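You operate a simulated robot arm through the tools that you are given. There is no shell and no other tool.

You run a simulated two-armed robot. Do the job below in one go: nothing can be reset, and whatever is moved stays where it is left.

JOB
Find the line that leaks steam at its knob and stop the leak.
Fine: shut its lever, open its tap till nothing comes, turn the knob to TIGHT, shut the tap and open the lever again.

It is judged by the outcome, as a careful person would: the job done as asked, and still so three seconds after it is handed in. It fails if anything else is knocked over, pushed out of place, dropped, spilled or broken.

ROBOT AND FRAMES
Two 7-joint arms with fingered hands on one trunk that stands fixed in place. Base frame: the origin is at the foot of the trunk, x ahead of it, y to its left, z up. Readings come in mm, degrees, newtons and seconds.
The left shoulder is at [70, 157, 1464], the right one opposite. With the tool pointing down near the work surface each hand reaches from about 100 to 680 mm from the base axis, measured 20 degrees to its own side. Payload 5 kg a hand.
The TCP of each hand is the grasp point between the finger pads, 31 mm short of the fingertips. In the tool frame z runs along the fingers and y along their closing line. The gripper opens to 156 mm. The gripper's body begins 88 mm behind the TCP. The gripper is a hand of 4 fingers: y runs from the thumb to the fingers, the wrist lies at [0, 0, -249] in the tool frame.
Orientation is told as [roll, pitch, yaw] about the base's x, y, z axes, in that order, counted from this pose: with the fingers straight down and closing along the base's y, the tool's x points along the base's -x, its y along +y and its z along -z.

CONTROLS
- The arms move only by the tool jog_arm. It takes "left_increments", "right_increments" or both (then of equal length, played together; a hand with none holds still); each is a list that holds one entry, the list of rows, each a list of 6 numbers: the shift along the tool's x, y, z in mm, then the turn, a rotation vector about the tool's x, y, z in degrees. In form: [[[dx, dy, dz, rx, ry, rz], ...]]. A call has 1 to 20 rows; each row shifts and turns the commanded pose from where the row before left it, along the tool's axes as they then stand. Rows are played at 5 a second. More than 50 mm and 8.6 degrees between two rows, and nothing of the call is played. A pose out of reach is approached as far as the arm can. The call stops where the force on the tool passes 40 N (or 10 N more than at its start, if that is more) or the arm is blocked; 0.2 s more then pass. In this call time passes only in rows, and 0.2 s behind the last. It gives the time, the measured TCP pose, the force on the tool (base axes), the opening and the grip force at its end, in the units of the frame above (readings bear some noise), with the torque about the TCP (base axes, N m) and any sound that the robot's microphone picked up.
- Cameras (640 x 400 px; columns grow to the right, rows downward): "scene" is now at [101.8, -58, 1679.6]; the picture's right is [-0.55, -0.84, -0.00], its down [-0.60, 0.39, -0.70] and it looks along [0.59, -0.38, -0.71] (base axes); focal length 285 px, centre (320, 200). "left" rides on the left gripper at [-72, 2, -111] in its tool frame; the picture's right is [-0.02, -1.00, 0.00], its down [0.84, -0.02, -0.54] and it looks along [0.54, -0.01, 0.84] (tool axes); focal length 234 px, centre (320, 200). "right" rides on the right gripper at [72, 2, -111] in its tool frame; the picture's right is [-0.02, 1.00, 0.00], its down [-0.84, -0.02, -0.54] and it looks along [-0.54, -0.01, 0.84] (tool axes); focal length 234 px, centre (320, 200). There is no depth. A picture from a camera that has moved, and an enlarged one, comes with that camera's place and axes in the base frame and with its lens. The place of the scene camera against the robot may be out by one fixed shift of up to 25 mm in any direction.
- capture(camera): a new picture of that camera. No time passes.
- lift_body(by): slides the trunk up (or, below 0, down) by that many mm; the arms and the scene camera ride with it, the base frame stays. It gives what a move gives, with no picture.
- finger_targets(finger1, finger2, finger3, thumb_bend, hand): sets how far each is bent, from 0 (flat) to 100 (curled in); at 30 the hand is open as for a grip, at 70 the pads meet at the TCP. One left out holds its place. A second passes; each finger stops where it meets its share of the squeeze, and holds until it gets a number again. It is the only way to open and close the hand. It gives what a move gives, with no picture; readings hold the bend of each and the force on the fingers (four entries, about 0 where the hand has none), thumb and palm.
- turn_head(pan, tilt): turns the head with the scene camera to pan (to the left, within 86 degrees either way) and tilt (down, from -29 to 69), counted from straight ahead of the robot. It gives what a move gives.
- inspect(camera, box): a new picture of the part [left, top, right, bottom] of that camera's present view, enlarged. No time passes.
- hand_in(): hands the job in; it is judged then, once.

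Places have to be worked out from the pictures, the camera data and where the tool is seen. Open the grippers and draw the arms clear of the work before you hand the job in, unless the task says otherwise.

The tools are called after "Emit:" as name(argument=value, ...) on one line, values as JSON. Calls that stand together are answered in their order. jog_arm: Moves the arms, as the interface text tells. Its arguments: {"type":"object","properties":{"left_increments":{"type":"array","items":{"type":"array","items":{"type":"array","items":{"type":"number"}}}},"right_increments":{"type":"array","items":{"type":"array","items":{"type":"array","items":{"type":"number"}}}}},"required":[]} The other tools are called the same way: lift_body (by) slides the trunk up or down; finger_targets (finger1, finger2, finger3, thumb_bend, hand) moves the fingers one by one; turn_head (pan, tilt) turns the head that bears the scene camera; capture (camera) takes a picture; inspect (camera, box) takes an enlarged picture of a part of a camera's view; hand_in () hands the job in.

At the start:

```text
clock: 0.0
left_tcp_pos: [533.7, -3.8, 1471.5]
left_orientation: [0.0, 0.0, 0.0]
left_contact_force: [0.1, 0.5, -0.2]
left_wrist_torque: [0.02, 0.02, -0.01]
left_finger_gap: 155.9
left_gripper_force: 0.0
left_shape: jaw
left_bend: [30.0, 30.0, 30.0, 30.0]
left_finger forces: [0.0, 0.0, 0.0, 0.1, 0.0, 0.0]
right_tcp_pos: [366.7, -488.3, 1411.1]
right_orientation: [0.0, 0.0, 0.0]
right_contact_force: [-0.4, -0.1, -0.3]
right_wrist_torque: [-0.03, -0.01, 0.0]
right_finger_gap: 155.9
right_gripper_force: 0.0
right_shape: jaw
right_bend: [30.0, 30.0, 30.0, 30.0]
right_finger forces: [0.0, 0.1, 0.0, 0.1, 0.0, 0.0]
trunk travel left (down, up): [-850.0, 90.0]
head pan, tilt: [-33.2, 45.6]
```

scene: 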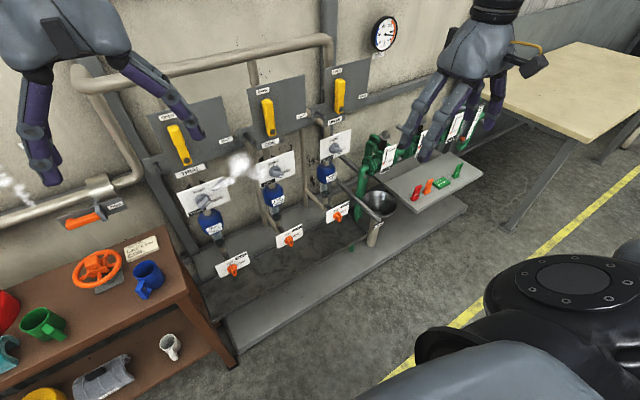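
right: 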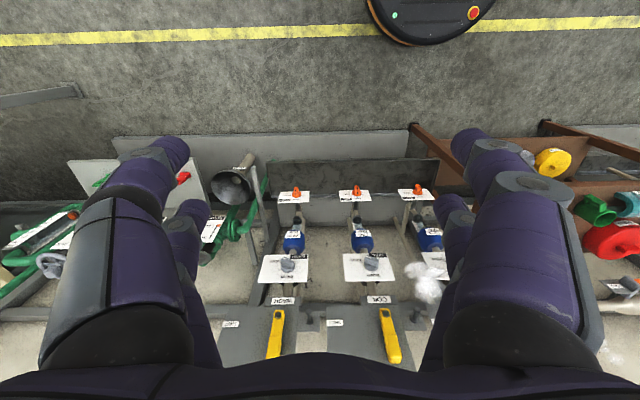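
left: 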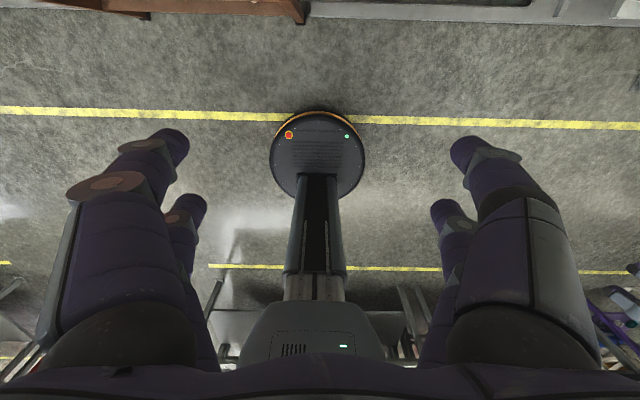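

The scene picture shows three lines with yellow levers, grey knobs, blue bodies and orange taps; steam seems to come by the left or middle knob. I enlarge that part to read the labels.

Emit:
inspect(camera="scene", box=[140, 60, 260, 160])

Emit:
inspect(camera="scene", box=[170, 140, 290, 215])

Emit:
inspect(camera="scene", box=[190, 190, 370, 290])

Emit:
inspect(camera="scene", box=[240, 60, 400, 190])

```text
4.00 times, centred on (200, 110) of scene
camera zoom: at [101.8, -58.0, 1679.6], right [-0.55, -0.84, 0.0], down [-0.6, 0.39, -0.7], along [0.59, -0.38, -0.71], focal length 1139 px, centre (800, 560)
```

zoom: 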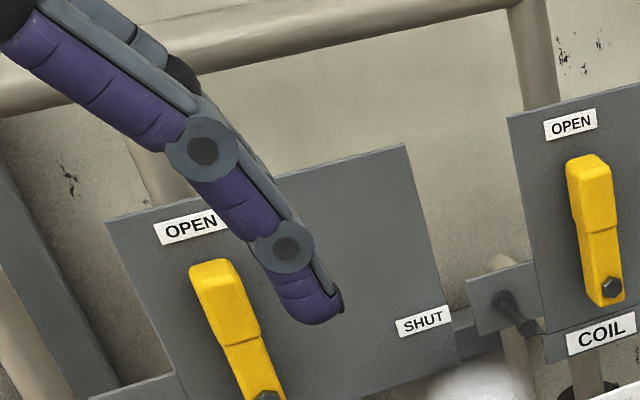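

```text
5.33 times, centred on (230, 178) of scene
camera zoom: at [101.8, -58.0, 1679.6], right [-0.55, -0.84, 0.0], down [-0.6, 0.39, -0.7], along [0.59, -0.38, -0.71], focal length 1519 px, centre (800, 320)
```

zoom: 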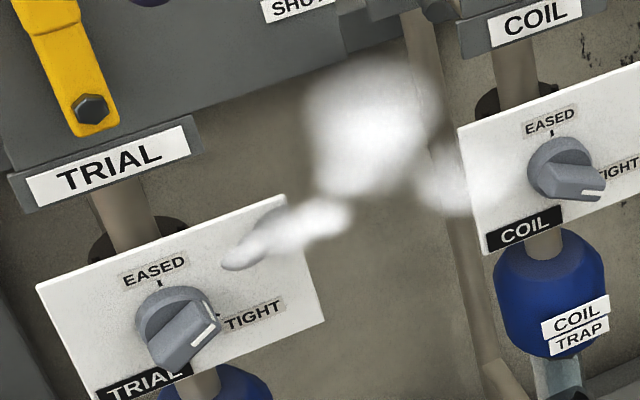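

```text
3.56 times, centred on (280, 240) of scene
camera zoom: at [101.8, -58.0, 1679.6], right [-0.55, -0.84, 0.0], down [-0.6, 0.39, -0.7], along [0.59, -0.38, -0.71], focal length 1013 px, centre (462, 58)
```

zoom: 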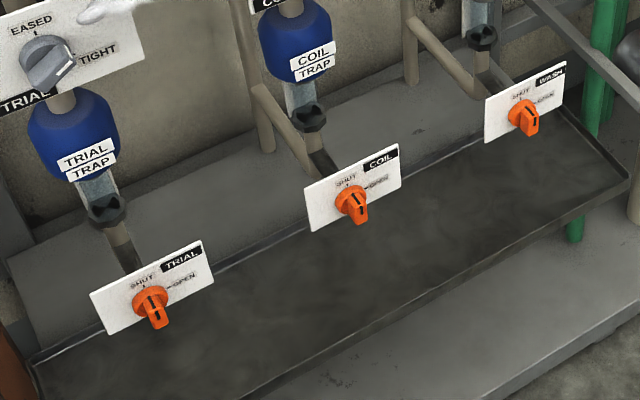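

```text
3.08 times, centred on (320, 125) of scene
camera zoom: at [101.8, -58.0, 1679.6], right [-0.55, -0.84, 0.0], down [-0.6, 0.39, -0.7], along [0.59, -0.38, -0.71], focal length 876 px, centre (320, 431)
```

zoom: 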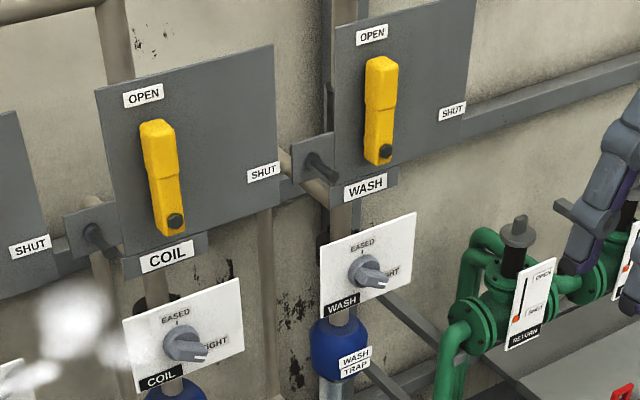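

Steam starts narrow just right of the TRIAL knob and widens toward COIL, so TRIAL is the suspect. I move the left hand aside to its left to clear the scene camera's view and then look again.

Emit:
jog_arm(left_increments=[[[0, 50, 0, 0, 0, 0], [0, 50, 0, 0, 0, 0], [0, 50, 0, 0, 0, 0], [0, 50, 0, 0, 0, 0], [0, 50, 0, 0, 0, 0], [0, 50, 0, 0, 0, 0], [0, 50, 0, 0, 0, 0]]])

Emit:
turn_head(pan=-10, tilt=42)

Emit:
capture(camera="scene")

```text
clock: 1.6
left_tcp_pos: [530.1, 347.9, 1470.5]
left_orientation: [-0.1, 0.0, -0.1]
left_contact_force: [0.3, 0.1, 0.6]
left_wrist_torque: [0.02, 0.02, -0.03]
left_finger_gap: 156.1
left_gripper_force: 0.0
left_shape: jaw
left_bend: [30.0, 30.0, 30.0, 30.0]
left_finger forces: [0.0, 0.1, 0.0, 0.0, 0.0, 0.1]
right_tcp_pos: [366.7, -486.6, 1411.7]
right_orientation: [-0.1, 0.0, -0.1]
right_contact_force: [0.3, 0.2, 1.0]
right_wrist_torque: [-0.01, -0.03, 0.02]
right_finger_gap: 155.8
right_gripper_force: 0.0
right_shape: jaw
right_bend: [30.0, 30.0, 30.0, 30.0]
right_finger forces: [0.1, 0.0, 0.0, 0.1, 0.0, 0.0]
trunk travel left (down, up): [-850.0, 90.0]
head pan, tilt: [-33.2, 45.6]
```

```text
clock: 2.5
left_tcp_pos: [532.3, 344.6, 1469.7]
left_orientation: [0.0, 0.0, 0.1]
left_contact_force: [-0.1, -0.4, -0.1]
left_wrist_torque: [0.02, 0.02, -0.01]
left_finger_gap: 155.9
left_gripper_force: 0.1
left_shape: jaw
left_bend: [30.0, 30.0, 30.0, 30.0]
left_finger forces: [0.0, 0.1, 0.1, 0.0, 0.1, 0.1]
right_tcp_pos: [367.2, -488.1, 1410.4]
right_orientation: [-0.1, 0.0, 0.0]
right_contact_force: [0.5, -1.0, -0.1]
right_wrist_torque: [0.0, -0.02, -0.02]
right_finger_gap: 155.7
right_gripper_force: 0.0
right_shape: jaw
right_bend: [30.0, 30.0, 30.0, 30.0]
right_finger forces: [0.0, 0.0, 0.0, 0.1, 0.0, 0.1]
trunk travel left (down, up): [-850.0, 90.0]
head pan, tilt: [-10.0, 42.0]
```

```text
taken
camera scene: at [116.6, -28.2, 1684.8], right [-0.17, -0.98, 0.0], down [-0.66, 0.12, -0.74], along [0.73, -0.13, -0.67], focal length 285 px, centre (320, 200)
```

scene: 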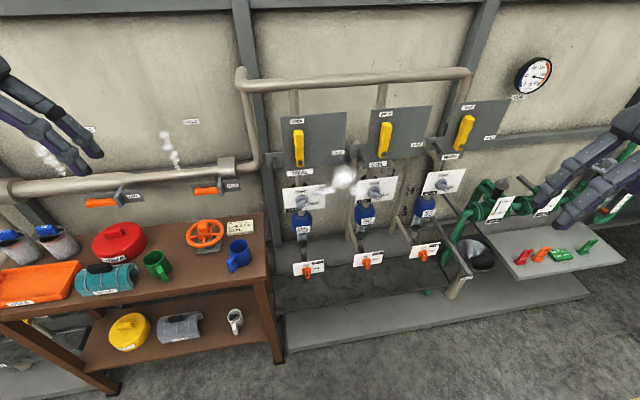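

The view is clear now. I enlarge the TRIAL and COIL lines.

Emit:
inspect(camera="scene", box=[270, 160, 390, 235])

Emit:
inspect(camera="scene", box=[270, 105, 390, 180])

Emit:
inspect(camera="scene", box=[280, 230, 400, 305])

Emit:
inspect(camera="scene", box=[0, 100, 300, 260])

```text
5.33 times, centred on (330, 198) of scene
camera zoom: at [116.6, -28.2, 1684.8], right [-0.17, -0.98, 0.0], down [-0.66, 0.12, -0.74], along [0.73, -0.13, -0.67], focal length 1519 px, centre (267, 213)
```

zoom: 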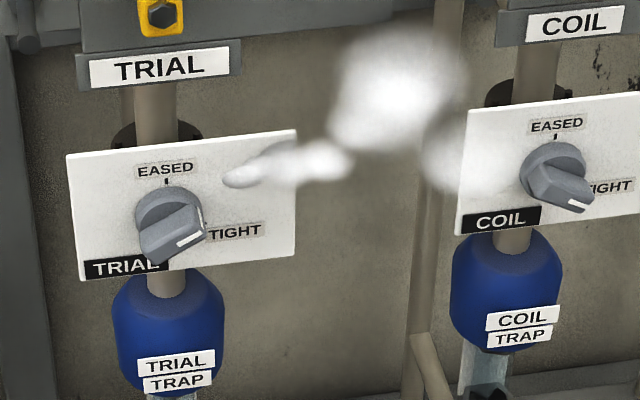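

```text
5.33 times, centred on (330, 142) of scene
camera zoom: at [116.6, -28.2, 1684.8], right [-0.17, -0.98, 0.0], down [-0.66, 0.12, -0.74], along [0.73, -0.13, -0.67], focal length 1519 px, centre (267, 507)
```

zoom: 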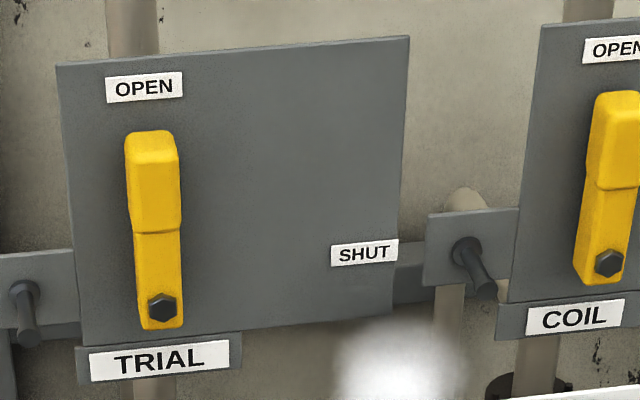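

```text
5.33 times, centred on (340, 268) of scene
camera zoom: at [116.6, -28.2, 1684.8], right [-0.17, -0.98, 0.0], down [-0.66, 0.12, -0.74], along [0.73, -0.13, -0.67], focal length 1519 px, centre (213, -160)
```

zoom: 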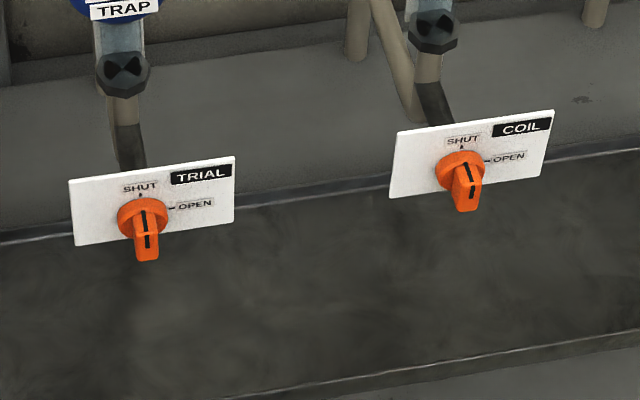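

```text
2.13 times, centred on (150, 180) of scene
camera zoom: at [116.6, -28.2, 1684.8], right [-0.17, -0.98, 0.0], down [-0.66, 0.12, -0.74], along [0.73, -0.13, -0.67], focal length 608 px, centre (683, 243)
```

zoom: 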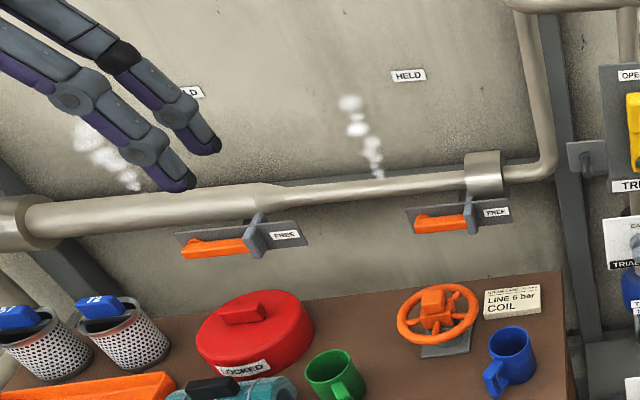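

TRIAL's knob stands turned off TIGHT while COIL's and WASH's stand at TIGHT, and the jet is narrowest at TRIAL: TRIAL is the leaking line. I turn the right hand to point at the wall while shifting it toward TRIAL's y (about -95), well short of the wall.

Emit:
jog_arm(right_increments=[[[0, 30, 0, 0, -8.2, 0], [0, 30, 0, 0, -8.2, 0], [0, 30, 0, 0, -8.2, 0], [0, 30, 0, 0, -8.2, 0], [0, 30, 0, 0, -8.2, 0], [0, 30, 0, 0, -8.2, 0], [0, 30, 0, 0, -8.2, 0], [0, 30, 0, 0, -8.2, 0], [0, 30, 0, 0, -8.2, 0], [0, 30, 0, 0, -8.2, 0], [0, 30, 0, 0, -8.0, 0]]])

Emit:
capture(camera="right")

Emit:
capture(camera="scene")

```text
clock: 5.1
left_tcp_pos: [539.0, 344.4, 1467.0]
left_orientation: [-0.1, 0.3, 0.0]
left_contact_force: [0.3, 0.7, 0.1]
left_wrist_torque: [-0.01, 0.01, -0.01]
left_finger_gap: 156.1
left_gripper_force: 0.2
left_shape: jaw
left_bend: [30.0, 30.0, 30.0, 30.0]
left_finger forces: [0.1, 0.1, 0.1, 0.0, 0.1, 0.0]
right_tcp_pos: [490.9, -269.4, 1688.3]
right_orientation: [121.1, -77.9, -122.2]
right_contact_force: [0.0, 1.0, -0.6]
right_wrist_torque: [0.01, -0.04, -0.01]
right_finger_gap: 156.0
right_gripper_force: 0.0
right_shape: jaw
right_bend: [30.0, 30.0, 30.0, 30.0]
right_finger forces: [0.0, 0.0, 0.0, 0.1, 0.0, 0.0]
right hand out of reach, approached as far as the arm can: row 5, 6, 7, 8, 9, 10, 11
trunk travel left (down, up): [-850.0, 90.0]
head pan, tilt: [-10.0, 42.0]
stopped in row 11 (right hand): the arm was blocked; the commanded pose is now the measured one
```

```text
taken
camera right: at [387.9, -249.9, 1605.5], right [0.01, 0.98, 0.2], down [-0.64, -0.15, 0.76], along [0.77, -0.13, 0.62], focal length 234 px, centre (320, 200)
```

right: 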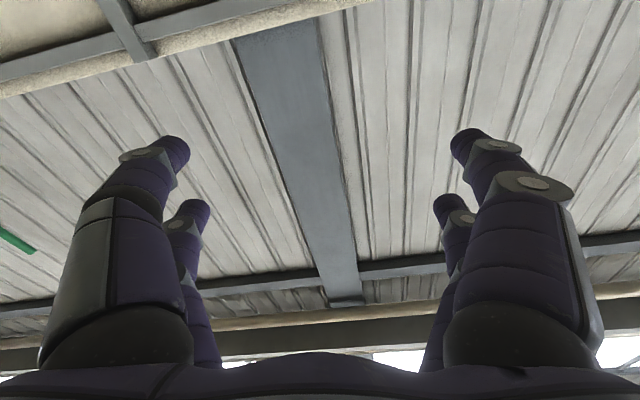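

```text
taken
camera scene: at [123.8, -27.8, 1684.1], right [-0.17, -0.98, 0.0], down [-0.66, 0.12, -0.74], along [0.73, -0.13, -0.67], focal length 285 px, centre (320, 200)
```

scene: 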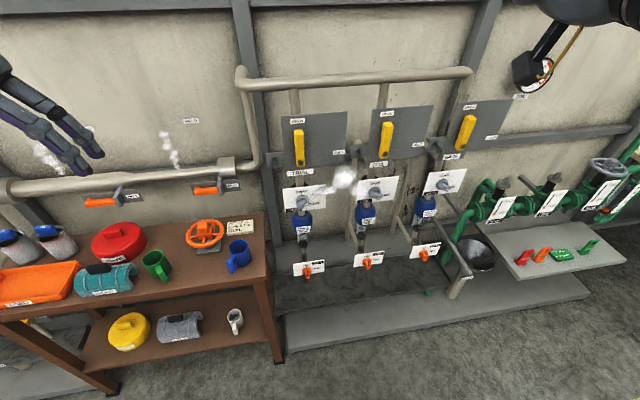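

The wrist ended too near the body and the hand drifted up to z 1688, though it now points at the wall. I straighten its roll and bring it down and forward to about (600, -95, 1280), still well clear of the wall at x≈790.

Emit:
jog_arm(right_increments=[[[0, 0, 0, 0, 3.25, -5.75], [0, 0, 0, 0, 3.25, -5.75], [40, 17, 11, 0, 0, 0], [40, 17, 11, 0, 0, 0], [40, 17, 11, 0, 0, 0], [40, 17, 11, 0, 0, 0], [40, 17, 11, 0, 0, 0], [40, 17, 11, 0, 0, 0], [40, 17, 11, 0, 0, 0], [40, 17, 11, 0, 0, 0], [40, 17, 11, 0, 0, 0], [40, 17, 11, 0, 0, 0]]])

Emit:
capture(camera="right")

Emit:
capture(camera="scene")

```text
clock: 7.7
left_tcp_pos: [534.5, 343.5, 1469.5]
left_orientation: [0.0, 0.1, 0.0]
left_contact_force: [0.5, -0.3, 0.7]
left_wrist_torque: [0.02, -0.03, -0.01]
left_finger_gap: 155.7
left_gripper_force: 0.1
left_shape: jaw
left_bend: [30.0, 30.0, 30.0, 30.0]
left_finger forces: [0.0, 0.0, 0.0, 0.0, 0.0, 0.0]
right_tcp_pos: [614.1, -184.3, 1491.0]
right_orientation: [-77.4, -88.5, 76.4]
right_contact_force: [0.1, -0.7, 0.5]
right_wrist_torque: [0.01, 0.02, -0.01]
right_finger_gap: 155.9
right_gripper_force: 0.1
right_shape: jaw
right_bend: [30.0, 30.0, 30.0, 30.0]
right_finger forces: [0.1, 0.1, 0.1, 0.1, 0.0, 0.1]
right hand out of reach, approached as far as the arm can: row 3, 4, 5, 6, 7, 8, 9, 10, 11, 12
trunk travel left (down, up): [-850.0, 90.0]
head pan, tilt: [-10.0, 42.0]
```

```text
taken
camera right: at [501.3, -180.5, 1419.2], right [0.02, 1.0, 0.0], down [-0.54, 0.01, 0.84], along [0.84, -0.01, 0.54], focal length 234 px, centre (320, 200)
```

right: 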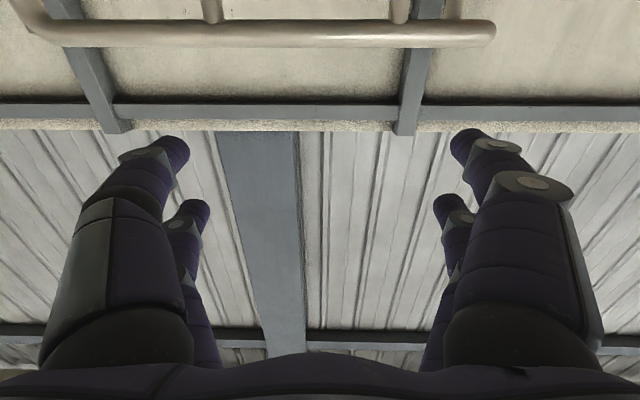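

```text
taken
camera scene: at [117.7, -29.2, 1684.6], right [-0.17, -0.98, 0.0], down [-0.66, 0.12, -0.74], along [0.73, -0.13, -0.67], focal length 285 px, centre (320, 200)
```

scene: 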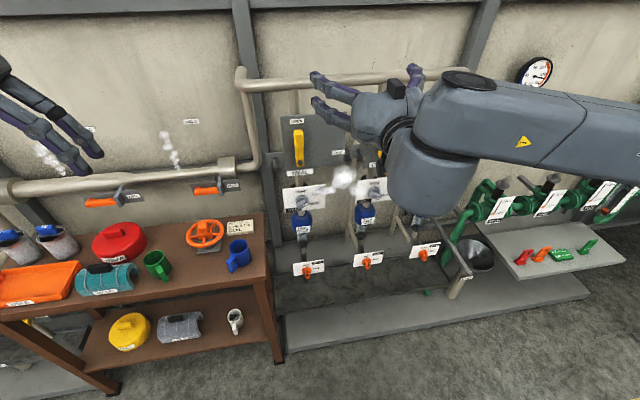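

The hand is level and points at the wall, but it lagged behind the command at (614, -184, 1491). I try further steps downward in smaller bits to see what the arm does.

Emit:
jog_arm(right_increments=[[[10, 0, 0, 0, 0, 0], [10, 0, 0, 0, 0, 0], [10, 0, 0, 0, 0, 0], [10, 0, 0, 0, 0, 0], [10, 0, 0, 0, 0, 0]]])

```text
clock: 8.9
left_tcp_pos: [531.5, 344.0, 1468.1]
left_orientation: [-0.1, 0.1, -0.1]
left_contact_force: [1.2, 0.0, -0.6]
left_wrist_torque: [0.0, 0.01, 0.03]
left_finger_gap: 156.0
left_gripper_force: 0.0
left_shape: jaw
left_bend: [30.0, 30.0, 30.0, 30.0]
left_finger forces: [0.0, 0.0, 0.1, 0.0, 0.1, 0.1]
right_tcp_pos: [615.2, -197.4, 1482.2]
right_orientation: [-77.1, -88.5, 75.9]
right_contact_force: [-0.1, 0.5, 0.0]
right_wrist_torque: [0.0, 0.02, 0.03]
right_finger_gap: 156.0
right_gripper_force: 0.1
right_shape: jaw
right_bend: [30.0, 30.0, 30.0, 30.0]
right_finger forces: [0.0, 0.0, 0.0, 0.0, 0.1, 0.0]
right hand out of reach, approached as far as the arm can: row 1, 2, 3, 4, 5
trunk travel left (down, up): [-850.0, 90.0]
head pan, tilt: [-10.0, 42.0]
```

The arm seems limited when the wrist is much below its shoulder this close in, so I'll keep the hand near shoulder height and use the trunk for height. First I pull the left hand back from the shelf and nudge the right hand forward to see how it follows.

Emit:
jog_arm(left_increments=[[[35, 0, 0, 0, 0, 0], [35, 0, 0, 0, 0, 0], [35, 0, 0, 0, 0, 0], [35, 0, 0, 0, 0, 0]]], right_increments=[[[-5, 10, 5, 0, 0, 0], [-5, 10, 5, 0, 0, 0], [-5, 10, 5, 0, 0, 0], [-5, 10, 5, 0, 0, 0]]])

```text
clock: 9.9
left_tcp_pos: [403.5, 339.6, 1461.1]
left_orientation: [-0.2, 1.2, 0.1]
left_contact_force: [-1.9, 1.1, 7.1]
left_wrist_torque: [-0.12, -0.23, -0.04]
left_finger_gap: 155.9
left_gripper_force: 0.1
left_shape: jaw
left_bend: [30.0, 30.0, 30.0, 30.0]
left_finger forces: [0.0, 0.0, 0.0, 0.1, 0.0, 0.0]
left hand out of reach, approached as far as the arm can: row 4
right_tcp_pos: [639.7, -159.9, 1506.8]
right_orientation: [-73.8, -88.5, 72.9]
right_contact_force: [0.8, 0.1, -0.4]
right_wrist_torque: [0.03, -0.04, 0.01]
right_finger_gap: 156.0
right_gripper_force: 0.1
right_shape: jaw
right_bend: [30.0, 30.0, 30.0, 30.0]
right_finger forces: [0.0, 0.0, 0.1, 0.0, 0.0, 0.0]
right hand out of reach, approached as far as the arm can: row 2
trunk travel left (down, up): [-850.0, 90.0]
head pan, tilt: [-10.0, 42.0]
```

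The right hand now follows again, at (640, -160, 1507). I bring it to y≈-95 and then lower the trunk 220 mm toward the TRIAL lever's height.

Emit:
jog_arm(right_increments=[[[0, 13, 0, 0, 0, 0], [0, 13, 0, 0, 0, 0], [0, 13, 0, 0, 0, 0], [0, 13, 0, 0, 0, 0], [0, 13, 0, 0, 0, 0]]])

Emit:
lift_body(by=-220)

Emit:
capture(camera="right")

Emit:
capture(camera="scene")

```text
clock: 11.1
left_tcp_pos: [401.2, 338.7, 1467.3]
left_orientation: [-0.2, 0.2, 0.0]
left_contact_force: [1.1, -0.4, -0.5]
left_wrist_torque: [0.01, 0.0, 0.02]
left_finger_gap: 156.0
left_gripper_force: 0.1
left_shape: jaw
left_bend: [30.0, 30.0, 30.0, 30.0]
left_finger forces: [0.0, 0.1, 0.0, 0.0, 0.0, 0.0]
right_tcp_pos: [636.8, -108.6, 1533.9]
right_orientation: [-76.4, -88.3, 75.3]
right_contact_force: [0.9, 0.1, -0.6]
right_wrist_torque: [-0.02, -0.01, -0.02]
right_finger_gap: 155.8
right_gripper_force: 0.1
right_shape: jaw
right_bend: [30.0, 30.0, 30.0, 30.0]
right_finger forces: [0.0, 0.0, 0.0, 0.0, 0.0, 0.0]
right hand out of reach, approached as far as the arm can: row 1, 2, 3, 4, 5
trunk travel left (down, up): [-850.0, 90.0]
head pan, tilt: [-10.0, 42.0]
```

```text
clock: 13.4
left_tcp_pos: [399.4, 338.1, 1249.0]
left_orientation: [0.0, -0.1, 0.0]
left_contact_force: [0.1, 0.2, -1.2]
left_wrist_torque: [0.0, -0.01, 0.03]
left_finger_gap: 155.9
left_gripper_force: 0.1
left_shape: jaw
left_bend: [30.0, 30.0, 30.0, 30.0]
left_finger forces: [0.0, 0.1, 0.1, 0.1, 0.1, 0.1]
right_tcp_pos: [634.4, -111.9, 1315.1]
right_orientation: [-78.8, -88.3, 77.8]
right_contact_force: [0.3, -0.8, 0.2]
right_wrist_torque: [0.01, -0.01, 0.02]
right_finger_gap: 156.0
right_gripper_force: 0.1
right_shape: jaw
right_bend: [30.0, 30.0, 30.0, 30.0]
right_finger forces: [0.0, 0.0, 0.0, 0.0, 0.0, 0.0]
trunk travel left (down, up): [-630.0, 310.0]
head pan, tilt: [-10.0, 42.0]
```

```text
taken
camera right: at [521.6, -108.2, 1243.6], right [0.02, 1.0, 0.0], down [-0.54, 0.01, 0.84], along [0.84, -0.01, 0.54], focal length 234 px, centre (320, 200)
```

right: 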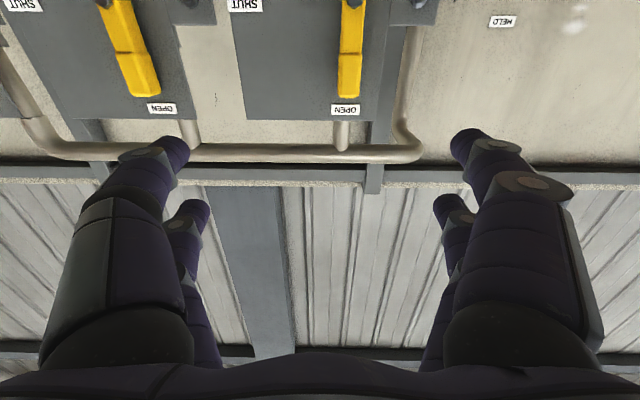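

```text
taken
camera scene: at [116.4, -27.9, 1464.9], right [-0.17, -0.98, 0.0], down [-0.66, 0.12, -0.74], along [0.73, -0.13, -0.67], focal length 285 px, centre (320, 200)
```

scene: 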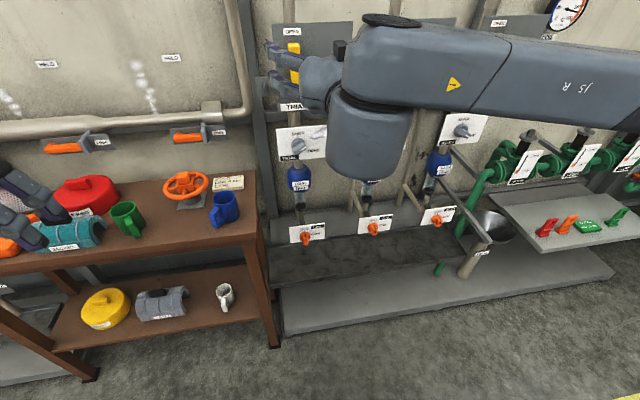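

The TRIAL lever top shows in the right camera; combined with the first picture I put it at about (853, -76, 1296), its pivot near z 1183. Before going in I test in free space whether the hand can roll clockwise 90° about its axis.

Emit:
jog_arm(right_increments=[[[0, 0, 0, 0, 0, 8], [0, 0, 0, 0, 0, 8], [0, 0, 0, 0, 0, 8], [0, 0, 0, 0, 0, 8], [0, 0, 0, 0, 0, 8], [0, 0, 0, 0, 0, 8], [0, 0, 0, 0, 0, 8], [0, 0, 0, 0, 0, 8], [0, 0, 0, 0, 0, 8], [0, 0, 0, 0, 0, 8], [0, 0, 0, 0, 0, 8]]])

Emit:
capture(camera="right")

```text
clock: 15.8
left_tcp_pos: [400.0, 338.9, 1249.3]
left_orientation: [-0.1, 0.0, -0.1]
left_contact_force: [0.0, 0.1, -1.4]
left_wrist_torque: [-0.01, 0.0, 0.01]
left_finger_gap: 156.0
left_gripper_force: 0.0
left_shape: jaw
left_bend: [30.0, 30.0, 30.0, 30.0]
left_finger forces: [0.0, 0.1, 0.0, 0.0, 0.1, 0.0]
right_tcp_pos: [631.4, -324.4, 1526.6]
right_orientation: [87.6, -45.3, -87.3]
right_contact_force: [0.6, 0.5, -0.5]
right_wrist_torque: [-0.01, -0.01, 0.0]
right_finger_gap: 155.7
right_gripper_force: 0.0
right_shape: jaw
right_bend: [30.0, 30.0, 30.0, 30.0]
right_finger forces: [0.0, 0.1, 0.0, 0.0, 0.0, 0.1]
right hand out of reach, approached as far as the arm can: row 1, 2, 3, 4, 5, 6, 7, 8, 9, 10, 11
trunk travel left (down, up): [-630.0, 310.0]
head pan, tilt: [-10.0, 42.0]
```

```text
taken
camera right: at [517.5, -272.1, 1479.6], right [0.01, 0.69, 0.72], down [-0.52, -0.61, 0.6], along [0.86, -0.38, 0.35], focal length 234 px, centre (320, 200)
```

right: 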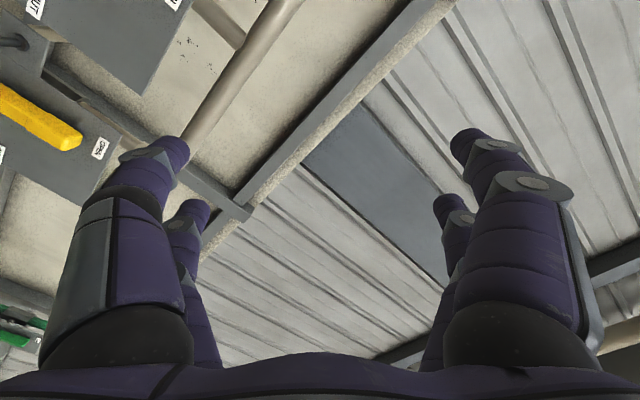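

Clockwise from here is against the arm's limits. I roll the hand the other way, toward the pose with its camera on top, and see how far that goes.

Emit:
jog_arm(right_increments=[[[0, 0, 0, 0, 0, -8.5], [0, 0, 0, 0, 0, -8.5], [0, 0, 0, 0, 0, -8.5], [0, 0, 0, 0, 0, -8.5], [0, 0, 0, 0, 0, -8.5], [0, 0, 0, 0, 0, -8.5], [0, 0, 0, 0, 0, -8.5], [0, 0, 0, 0, 0, -8.5], [0, 0, 0, 0, 0, -8.5], [0, 0, 0, 0, 0, -8.5], [0, 0, 0, 0, 0, -8.5], [0, 0, 0, 0, 0, -8.5], [0, 0, 0, 0, 0, -8.5], [0, 0, 0, 0, 0, -8.5], [0, 0, 0, 0, 0, -8.5], [0, 0, 0, 0, 0, -8.5], [0, 0, 0, 0, 0, -8.5]]])

Emit:
capture(camera="right")

Emit:
capture(camera="scene")

```text
clock: 19.4
left_tcp_pos: [400.2, 339.1, 1249.4]
left_orientation: [-0.1, 0.0, 0.0]
left_contact_force: [-0.4, -0.3, 0.6]
left_wrist_torque: [0.03, 0.0, 0.04]
left_finger_gap: 155.7
left_gripper_force: 0.1
left_shape: jaw
left_bend: [30.0, 30.0, 30.0, 30.0]
left_finger forces: [0.0, 0.0, 0.0, 0.0, 0.0, 0.0]
right_tcp_pos: [633.1, -323.6, 1526.8]
right_orientation: [-88.2, 10.0, 91.3]
right_contact_force: [0.3, 0.5, 0.4]
right_wrist_torque: [0.0, -0.01, 0.02]
right_finger_gap: 156.2
right_gripper_force: 0.0
right_shape: jaw
right_bend: [30.0, 30.0, 30.0, 30.0]
right_finger forces: [0.0, 0.0, 0.0, 0.1, 0.1, 0.1]
trunk travel left (down, up): [-630.0, 310.0]
head pan, tilt: [-10.0, 42.0]
```

```text
taken
camera right: at [522.5, -395.9, 1541.3], right [-0.03, -0.15, -0.99], down [-0.56, 0.82, -0.11], along [0.83, 0.55, -0.11], focal length 234 px, centre (320, 200)
```

right: 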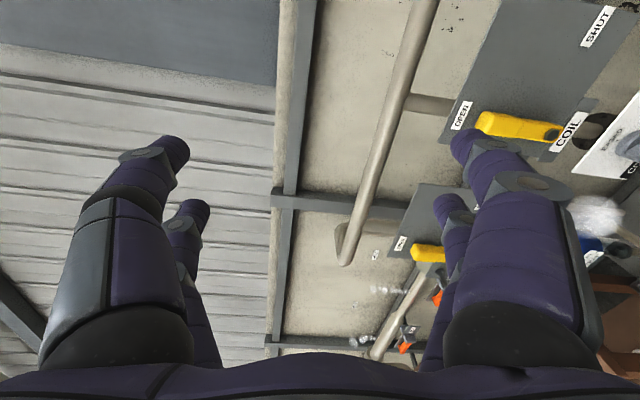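

```text
taken
camera scene: at [116.3, -27.8, 1464.8], right [-0.17, -0.98, 0.0], down [-0.66, 0.12, -0.74], along [0.73, -0.13, -0.67], focal length 285 px, centre (320, 200)
```

scene: 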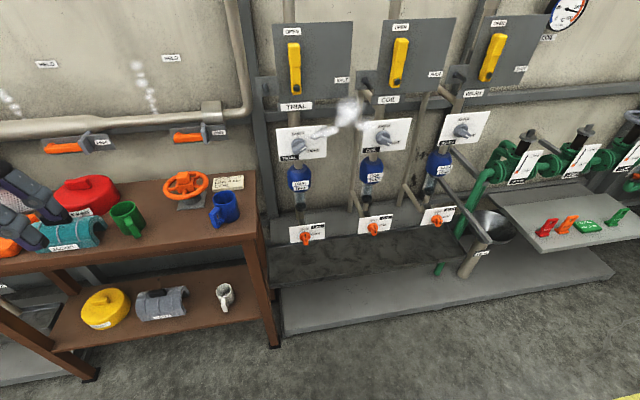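

This direction works without reach trouble. I roll on another ~82° so the camera sits on top, then move the hand toward (640, -95, 1300).

Emit:
jog_arm(right_increments=[[[0, 0, 0, 0, 0, -8.2], [0, 0, 0, 0, 0, -8.2], [0, 0, 0, 0, 0, -8.2], [0, 0, 0, 0, 0, -8.2], [0, 0, 0, 0, 0, -8.2], [0, 0, 0, 0, 0, -8.2], [0, 0, 0, 0, 0, -8.2], [0, 0, 0, 0, 0, -8.2], [0, 0, 0, 0, 0, -8.2], [0, 0, 0, 0, 0, -8.2], [-30, -30, 0, 0, 0, 0], [-30, -30, 0, 0, 0, 0], [-30, -30, 0, 0, 0, 0], [-30, -30, 0, 0, 0, 0], [-30, -30, 0, 0, 0, 0], [-30, -30, 0, 0, 0, 0]]])

Emit:
capture(camera="right")

Emit:
capture(camera="scene")

```text
clock: 22.8
left_tcp_pos: [400.1, 340.9, 1248.2]
left_orientation: [-0.2, 0.2, 0.1]
left_contact_force: [-0.6, 0.2, -0.1]
left_wrist_torque: [-0.02, 0.01, 0.03]
left_finger_gap: 156.0
left_gripper_force: 0.0
left_shape: jaw
left_bend: [30.0, 30.0, 30.0, 30.0]
left_finger forces: [0.1, 0.0, 0.0, 0.0, 0.1, 0.1]
right_tcp_pos: [624.6, -148.6, 1343.2]
right_orientation: [48.3, 87.5, -130.6]
right_contact_force: [-0.3, -0.4, 0.0]
right_wrist_torque: [0.02, 0.01, -0.01]
right_finger_gap: 155.9
right_gripper_force: 0.0
right_shape: jaw
right_bend: [30.0, 30.0, 30.0, 30.0]
right_finger forces: [0.0, 0.0, 0.1, 0.0, 0.0, 0.0]
trunk travel left (down, up): [-630.0, 310.0]
head pan, tilt: [-10.0, 42.0]
```

```text
taken
camera right: at [514.2, -149.2, 1418.0], right [0.02, -1.0, 0.01], down [-0.57, -0.02, -0.82], along [0.82, 0.01, -0.57], focal length 234 px, centre (320, 200)
```

right: 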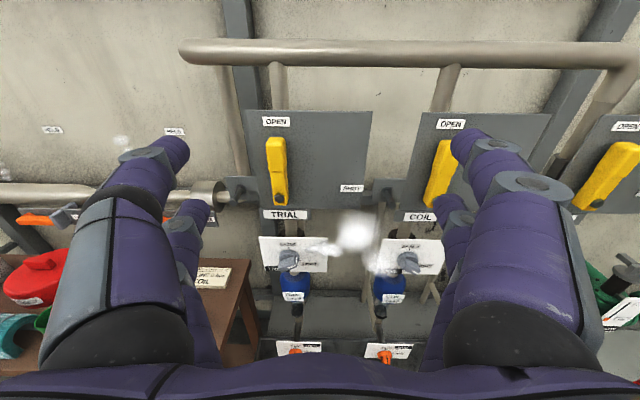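

```text
taken
camera scene: at [117.5, -26.2, 1464.7], right [-0.17, -0.98, 0.0], down [-0.66, 0.12, -0.74], along [0.73, -0.13, -0.67], focal length 285 px, centre (320, 200)
```

scene: 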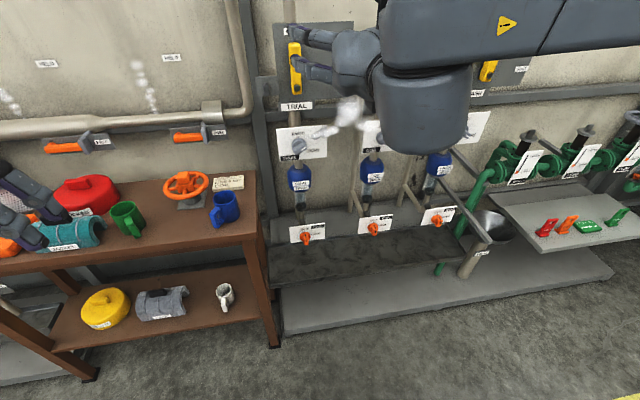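

Excellent: the hand is reachable here with an upright hand camera, and the whole TRIAL line is seen between the fingers. I enlarge its parts.

Emit:
inspect(camera="right", box=[230, 220, 350, 295])

Emit:
inspect(camera="right", box=[230, 105, 380, 225])

Emit:
inspect(camera="right", box=[250, 300, 370, 375])

Emit:
inspect(camera="scene", box=[260, 100, 380, 175])

```text
5.33 times, centred on (290, 258) of right
camera zoom: at [514.2, -149.2, 1418.0], right [0.02, -1.0, 0.01], down [-0.57, -0.02, -0.82], along [0.82, 0.01, -0.57], focal length 1249 px, centre (480, -107)
```

zoom: 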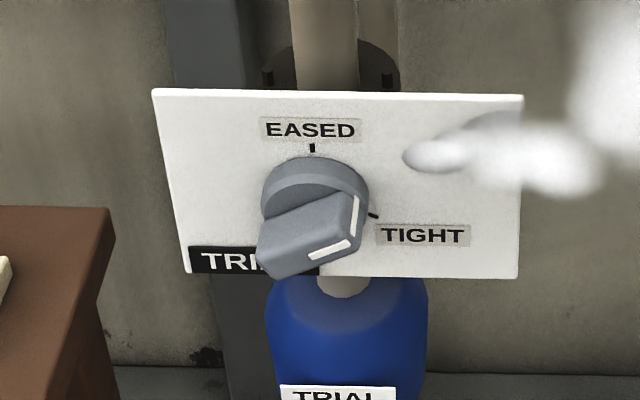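

```text
3.33 times, centred on (305, 165) of right
camera zoom: at [514.2, -149.2, 1418.0], right [0.02, -1.0, 0.01], down [-0.57, -0.02, -0.82], along [0.82, 0.01, -0.57], focal length 781 px, centre (370, 317)
```

zoom: 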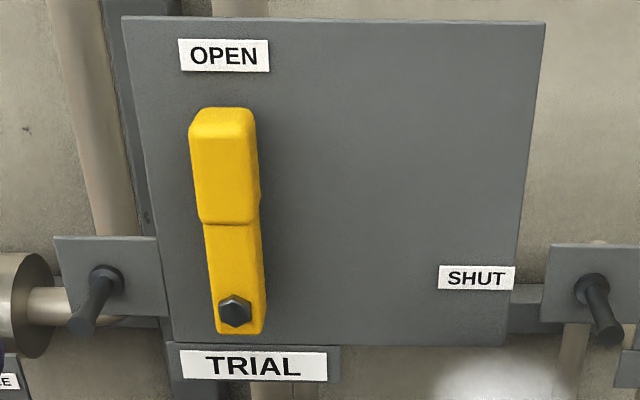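

```text
5.33 times, centred on (310, 338) of right
camera zoom: at [514.2, -149.2, 1418.0], right [0.02, -1.0, 0.01], down [-0.57, -0.02, -0.82], along [0.82, 0.01, -0.57], focal length 1249 px, centre (373, -533)
```

zoom: 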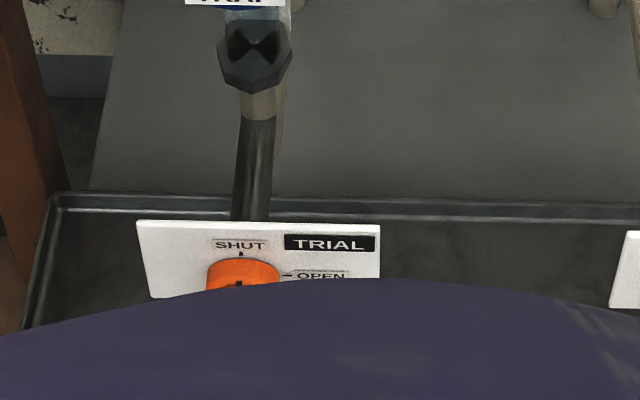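

```text
5.33 times, centred on (320, 138) of scene
camera zoom: at [117.5, -26.2, 1464.7], right [-0.17, -0.98, 0.0], down [-0.66, 0.12, -0.74], along [0.73, -0.13, -0.67], focal length 1519 px, centre (320, 533)
```

zoom: 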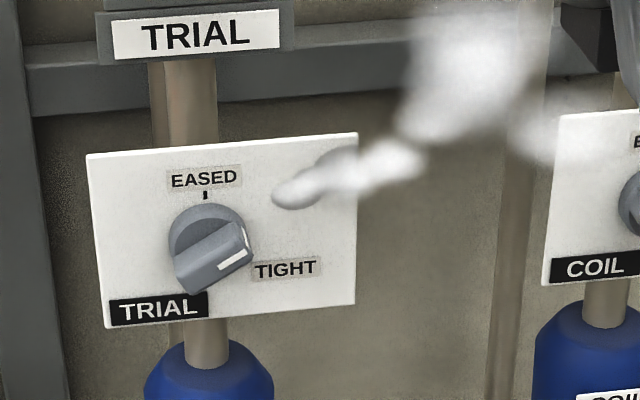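

I can read everything: the TRIAL lever's pivot is near (−, -74, 1186), its tip at z≈1295, front face x≈849, plate x≈870; the TRIAL knob points to about 2 o'clock while TIGHT's tick is lower, about 4 o'clock. I partly close the right fingers to form a loose cage for the lever and level the hand.

Emit:
finger_targets(hand="right", finger1=57, finger2=57, finger3=57, thumb_bend=57)

Emit:
jog_arm(right_increments=[[[0, 0, 0, -1.1, 2.0, 0]]])

Emit:
capture(camera="right")

Emit:
capture(camera="scene")

```text
clock: 23.8
left_tcp_pos: [399.6, 338.9, 1249.2]
left_orientation: [-0.1, 0.0, 0.0]
left_contact_force: [-0.5, -0.5, -0.2]
left_wrist_torque: [-0.03, 0.01, -0.03]
left_finger_gap: 155.8
left_gripper_force: 0.1
left_shape: jaw
left_bend: [30.0, 30.0, 30.0, 30.0]
left_finger forces: [0.1, 0.0, 0.1, 0.0, 0.1, 0.0]
right_tcp_pos: [624.1, -150.7, 1343.1]
right_orientation: [47.4, 87.5, -131.7]
right_contact_force: [-0.3, 0.5, 0.9]
right_wrist_torque: [0.0, 0.03, 0.0]
right_finger_gap: 57.8
right_gripper_force: 0.0
right_shape: fingers
right_bend: [56.0, 56.0, 56.0, 56.0]
right_finger forces: [0.0, 0.1, 0.0, 0.0, 0.0, 0.0]
trunk travel left (down, up): [-630.0, 310.0]
head pan, tilt: [-10.0, 42.0]
```

```text
clock: 24.2
left_tcp_pos: [399.8, 338.7, 1249.6]
left_orientation: [-0.1, 0.0, 0.0]
left_contact_force: [0.6, -0.8, 0.7]
left_wrist_torque: [0.02, 0.06, 0.01]
left_finger_gap: 155.8
left_gripper_force: 0.1
left_shape: jaw
left_bend: [30.0, 30.0, 30.0, 30.0]
left_finger forces: [0.1, 0.0, 0.0, 0.0, 0.0, 0.0]
right_tcp_pos: [625.4, -152.2, 1342.2]
right_orientation: [99.9, 88.2, -80.2]
right_contact_force: [0.2, -0.6, -1.0]
right_wrist_torque: [0.03, 0.02, 0.01]
right_finger_gap: 57.5
right_gripper_force: 0.0
right_shape: fingers
right_bend: [56.0, 56.0, 56.0, 56.0]
right_finger forces: [0.0, 0.0, 0.1, 0.1, 0.0, 0.1]
trunk travel left (down, up): [-630.0, 310.0]
head pan, tilt: [-10.0, 42.0]
```

```text
taken
camera right: at [511.4, -148.9, 1413.8], right [0.0, -1.0, 0.01], down [-0.54, -0.01, -0.84], along [0.84, -0.01, -0.54], focal length 234 px, centre (320, 200)
```

right: 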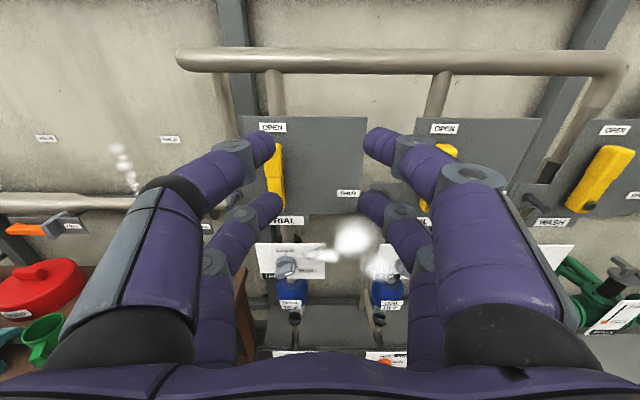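

```text
taken
camera scene: at [116.8, -27.6, 1464.8], right [-0.17, -0.98, 0.0], down [-0.66, 0.12, -0.74], along [0.73, -0.13, -0.67], focal length 285 px, centre (320, 200)
```

scene: 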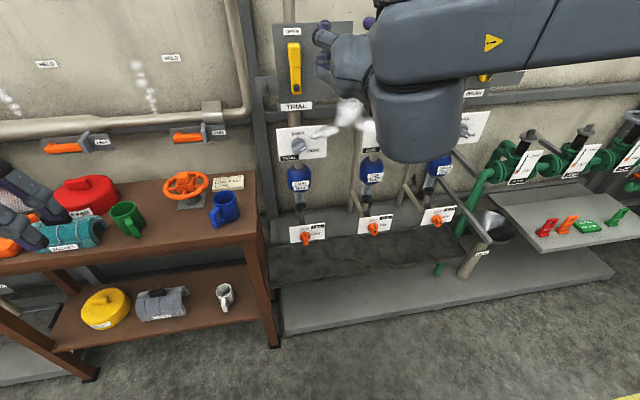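

The two digit pairs sit about 48 mm apart along the tool's x, tips near 36 mm past the TCP, gap 57 mm. I centre the hand on the lever (y≈-76, z≈1256) and advance to about x=770, then look.

Emit:
jog_arm(right_increments=[[[-29, -25, 0, 0, 0, 0], [-29, -25, 0, 0, 0, 0], [-29, -25, 0, 0, 0, 0], [0, 0, 30, 0, 0, 0], [0, 0, 30, 0, 0, 0], [0, 0, 30, 0, 0, 0], [0, 0, 30, 0, 0, 0], [0, 0, 25, 0, 0, 0]]])

Emit:
capture(camera="right")

Emit:
capture(camera="scene")

```text
clock: 26.0
left_tcp_pos: [400.5, 338.8, 1247.9]
left_orientation: [-0.1, -0.1, 0.0]
left_contact_force: [-0.8, -0.5, 0.2]
left_wrist_torque: [-0.01, 0.04, 0.02]
left_finger_gap: 155.9
left_gripper_force: 0.1
left_shape: jaw
left_bend: [30.0, 30.0, 30.0, 30.0]
left_finger forces: [0.0, 0.0, 0.1, 0.1, 0.0, 0.0]
right_tcp_pos: [773.3, -79.7, 1253.6]
right_orientation: [100.5, 88.1, -79.6]
right_contact_force: [0.3, 0.2, -0.5]
right_wrist_torque: [0.0, 0.0, 0.01]
right_finger_gap: 57.6
right_gripper_force: 0.1
right_shape: fingers
right_bend: [56.0, 56.0, 56.0, 56.0]
right_finger forces: [0.1, 0.0, 0.0, 0.0, 0.0, 0.1]
trunk travel left (down, up): [-630.0, 310.0]
head pan, tilt: [-10.0, 42.0]
```

```text
taken
camera right: at [659.3, -77.8, 1324.4], right [0.0, -1.0, 0.01], down [-0.54, -0.01, -0.84], along [0.84, -0.01, -0.54], focal length 234 px, centre (320, 200)
```

right: 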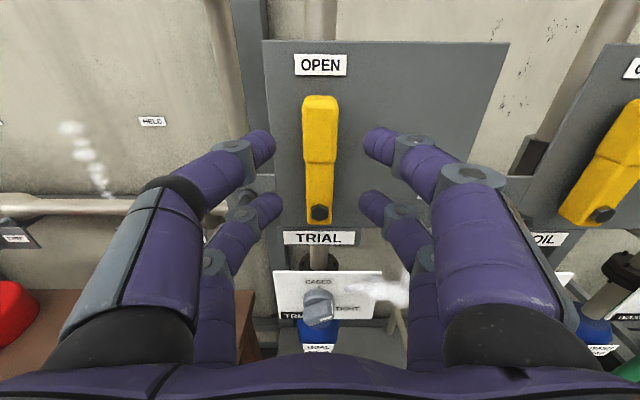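

```text
taken
camera scene: at [117.2, -27.7, 1464.7], right [-0.17, -0.98, 0.0], down [-0.66, 0.12, -0.74], along [0.73, -0.13, -0.67], focal length 285 px, centre (320, 200)
```

scene: 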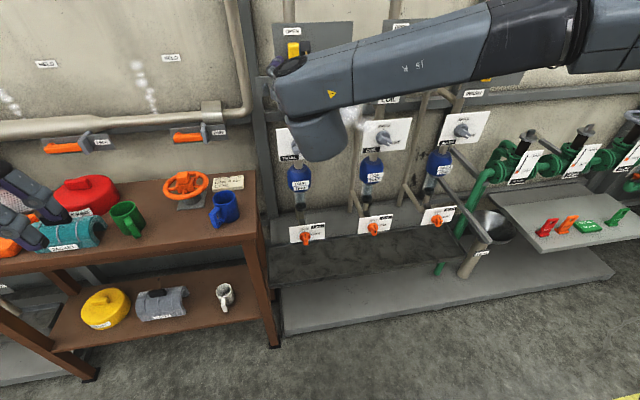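

The lever is centred between the digit pairs (lever y≈-80, pivot z≈1189, TCP z 1254). I advance about 52 mm so the tips straddle the lever just short of the plate.

Emit:
jog_arm(right_increments=[[[0, 0, 15, 0, 0, 0], [0, 0, 15, 0, 0, 0], [0, 0, 10, 0, 0, 0], [0, 0, 6, 0, 0, 0], [0, 0, 6, 0, 0, 0]]])

Emit:
capture(camera="right")

```text
clock: 27.2
left_tcp_pos: [398.6, 338.3, 1249.3]
left_orientation: [0.1, 0.1, 0.1]
left_contact_force: [0.4, 1.0, -0.2]
left_wrist_torque: [-0.02, 0.03, 0.0]
left_finger_gap: 155.9
left_gripper_force: 0.1
left_shape: jaw
left_bend: [30.0, 30.0, 30.0, 30.0]
left_finger forces: [0.0, 0.1, 0.0, 0.0, 0.0, 0.1]
right_tcp_pos: [822.4, -79.9, 1250.9]
right_orientation: [99.5, 88.2, -80.6]
right_contact_force: [-0.6, 0.1, 1.4]
right_wrist_torque: [-0.03, 0.02, 0.02]
right_finger_gap: 57.6
right_gripper_force: 0.1
right_shape: fingers
right_bend: [56.0, 56.0, 56.0, 56.0]
right_finger forces: [0.0, 0.0, 0.1, 0.0, 0.0, 0.0]
trunk travel left (down, up): [-630.0, 310.0]
head pan, tilt: [-10.0, 42.0]
```

```text
taken
camera right: at [709.3, -77.2, 1322.2], right [0.0, -1.0, 0.01], down [-0.54, -0.01, -0.84], along [0.84, -0.01, -0.54], focal length 234 px, centre (320, 200)
```

right: 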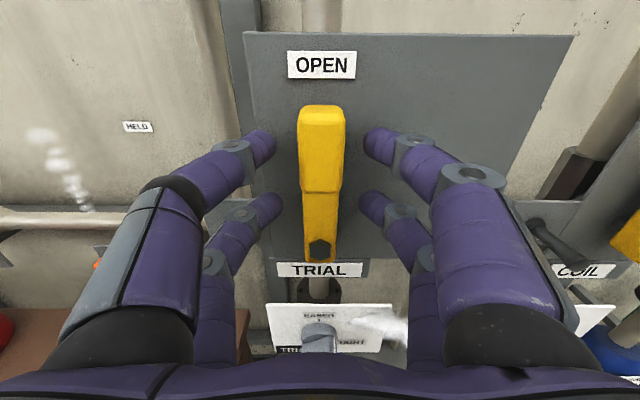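

Tips are about 7 mm past the lever's front face; I advance 8 mm more and narrow the cage.

Emit:
jog_arm(right_increments=[[[0, 0, 4, 0, 0, 0], [0, 0, 4, 0, 0, 0]]])

Emit:
finger_targets(hand="right", finger1=63, finger2=63, finger3=63, thumb_bend=63)

Emit:
capture(camera="right")

```text
clock: 27.8
left_tcp_pos: [399.3, 339.0, 1249.2]
left_orientation: [0.1, 0.0, 0.1]
left_contact_force: [0.7, 0.3, 0.1]
left_wrist_torque: [0.02, 0.0, 0.01]
left_finger_gap: 155.7
left_gripper_force: 0.1
left_shape: jaw
left_bend: [30.0, 30.0, 30.0, 30.0]
left_finger forces: [0.0, 0.0, 0.0, 0.0, 0.1, 0.0]
right_tcp_pos: [829.6, -79.0, 1252.5]
right_orientation: [100.4, 88.2, -79.6]
right_contact_force: [0.0, 0.4, 0.3]
right_wrist_torque: [-0.01, 0.01, 0.02]
right_finger_gap: 57.4
right_gripper_force: 0.0
right_shape: fingers
right_bend: [56.0, 56.0, 56.0, 56.0]
right_finger forces: [0.0, 0.1, 0.0, 0.0, 0.0, 0.0]
trunk travel left (down, up): [-630.0, 310.0]
head pan, tilt: [-10.0, 42.0]
```

```text
clock: 28.8
left_tcp_pos: [399.8, 338.5, 1249.4]
left_orientation: [0.0, 0.0, -0.1]
left_contact_force: [-0.6, 0.2, -0.4]
left_wrist_torque: [0.0, 0.01, 0.02]
left_finger_gap: 155.8
left_gripper_force: 0.1
left_shape: jaw
left_bend: [30.0, 30.0, 30.0, 30.0]
left_finger forces: [0.0, 0.1, 0.0, 0.0, 0.0, 0.1]
right_tcp_pos: [829.5, -79.0, 1252.4]
right_orientation: [100.7, 88.1, -79.5]
right_contact_force: [0.2, -1.3, 0.1]
right_wrist_torque: [0.01, 0.03, 0.01]
right_finger_gap: 31.8
right_gripper_force: 0.3
right_shape: fingers
right_bend: [62.0, 63.0, 63.0, 63.0]
right_finger forces: [0.6, 0.1, 0.0, 0.1, 0.0, 0.0]
trunk travel left (down, up): [-630.0, 310.0]
head pan, tilt: [-10.0, 42.0]
```

```text
taken
camera right: at [717.3, -76.8, 1323.9], right [0.0, -1.0, 0.01], down [-0.54, -0.01, -0.84], along [0.84, -0.01, -0.54], focal length 234 px, centre (320, 200)
```

right: 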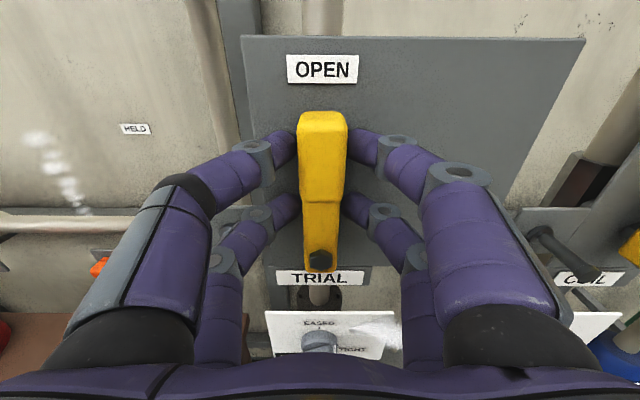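

The digits straddle the lever closely. I swing it clockwise about its pivot (r≈65 mm), first 30° to see the forces.

Emit:
jog_arm(right_increments=[[[-0.36, 6.8, 0, 0, 0, 6], [-0.36, 6.8, 0, 0, 0, 6], [-0.36, 6.8, 0, 0, 0, 6], [-0.36, 6.8, 0, 0, 0, 6], [-0.36, 6.8, 0, 0, 0, 6]]])

Emit:
capture(camera="right")

```text
clock: 30.0
left_tcp_pos: [398.8, 339.1, 1249.2]
left_orientation: [0.0, 0.0, 0.0]
left_contact_force: [-0.1, -0.2, 0.3]
left_wrist_torque: [0.0, -0.02, 0.02]
left_finger_gap: 156.0
left_gripper_force: 0.1
left_shape: jaw
left_bend: [30.0, 30.0, 30.0, 30.0]
left_finger forces: [0.0, 0.1, 0.0, 0.0, 0.0, 0.0]
right_tcp_pos: [829.5, -111.5, 1246.5]
right_orientation: [-90.7, 61.7, 89.3]
right_contact_force: [0.0, 2.7, -0.2]
right_wrist_torque: [0.0, 0.0, 0.04]
right_finger_gap: 31.3
right_gripper_force: 1.0
right_shape: fingers
right_bend: [63.0, 63.0, 62.0, 63.0]
right_finger forces: [0.1, 0.0, 1.0, 0.0, 0.3, 0.1]
trunk travel left (down, up): [-630.0, 310.0]
head pan, tilt: [-10.0, 42.0]
```

```text
taken
camera right: at [717.2, -145.6, 1308.8], right [0.0, -0.87, -0.49], down [-0.54, 0.41, -0.73], along [0.84, 0.27, -0.47], focal length 234 px, centre (320, 200)
```

right: 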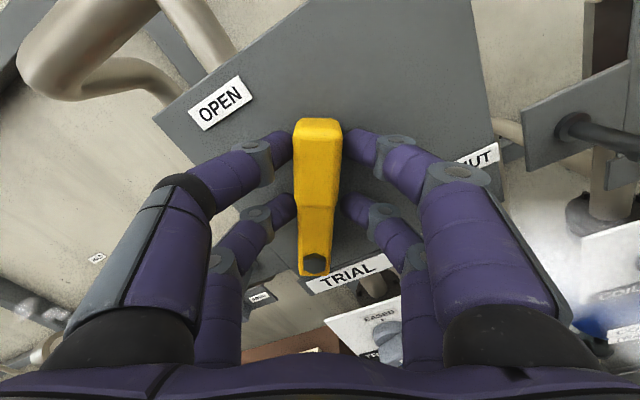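

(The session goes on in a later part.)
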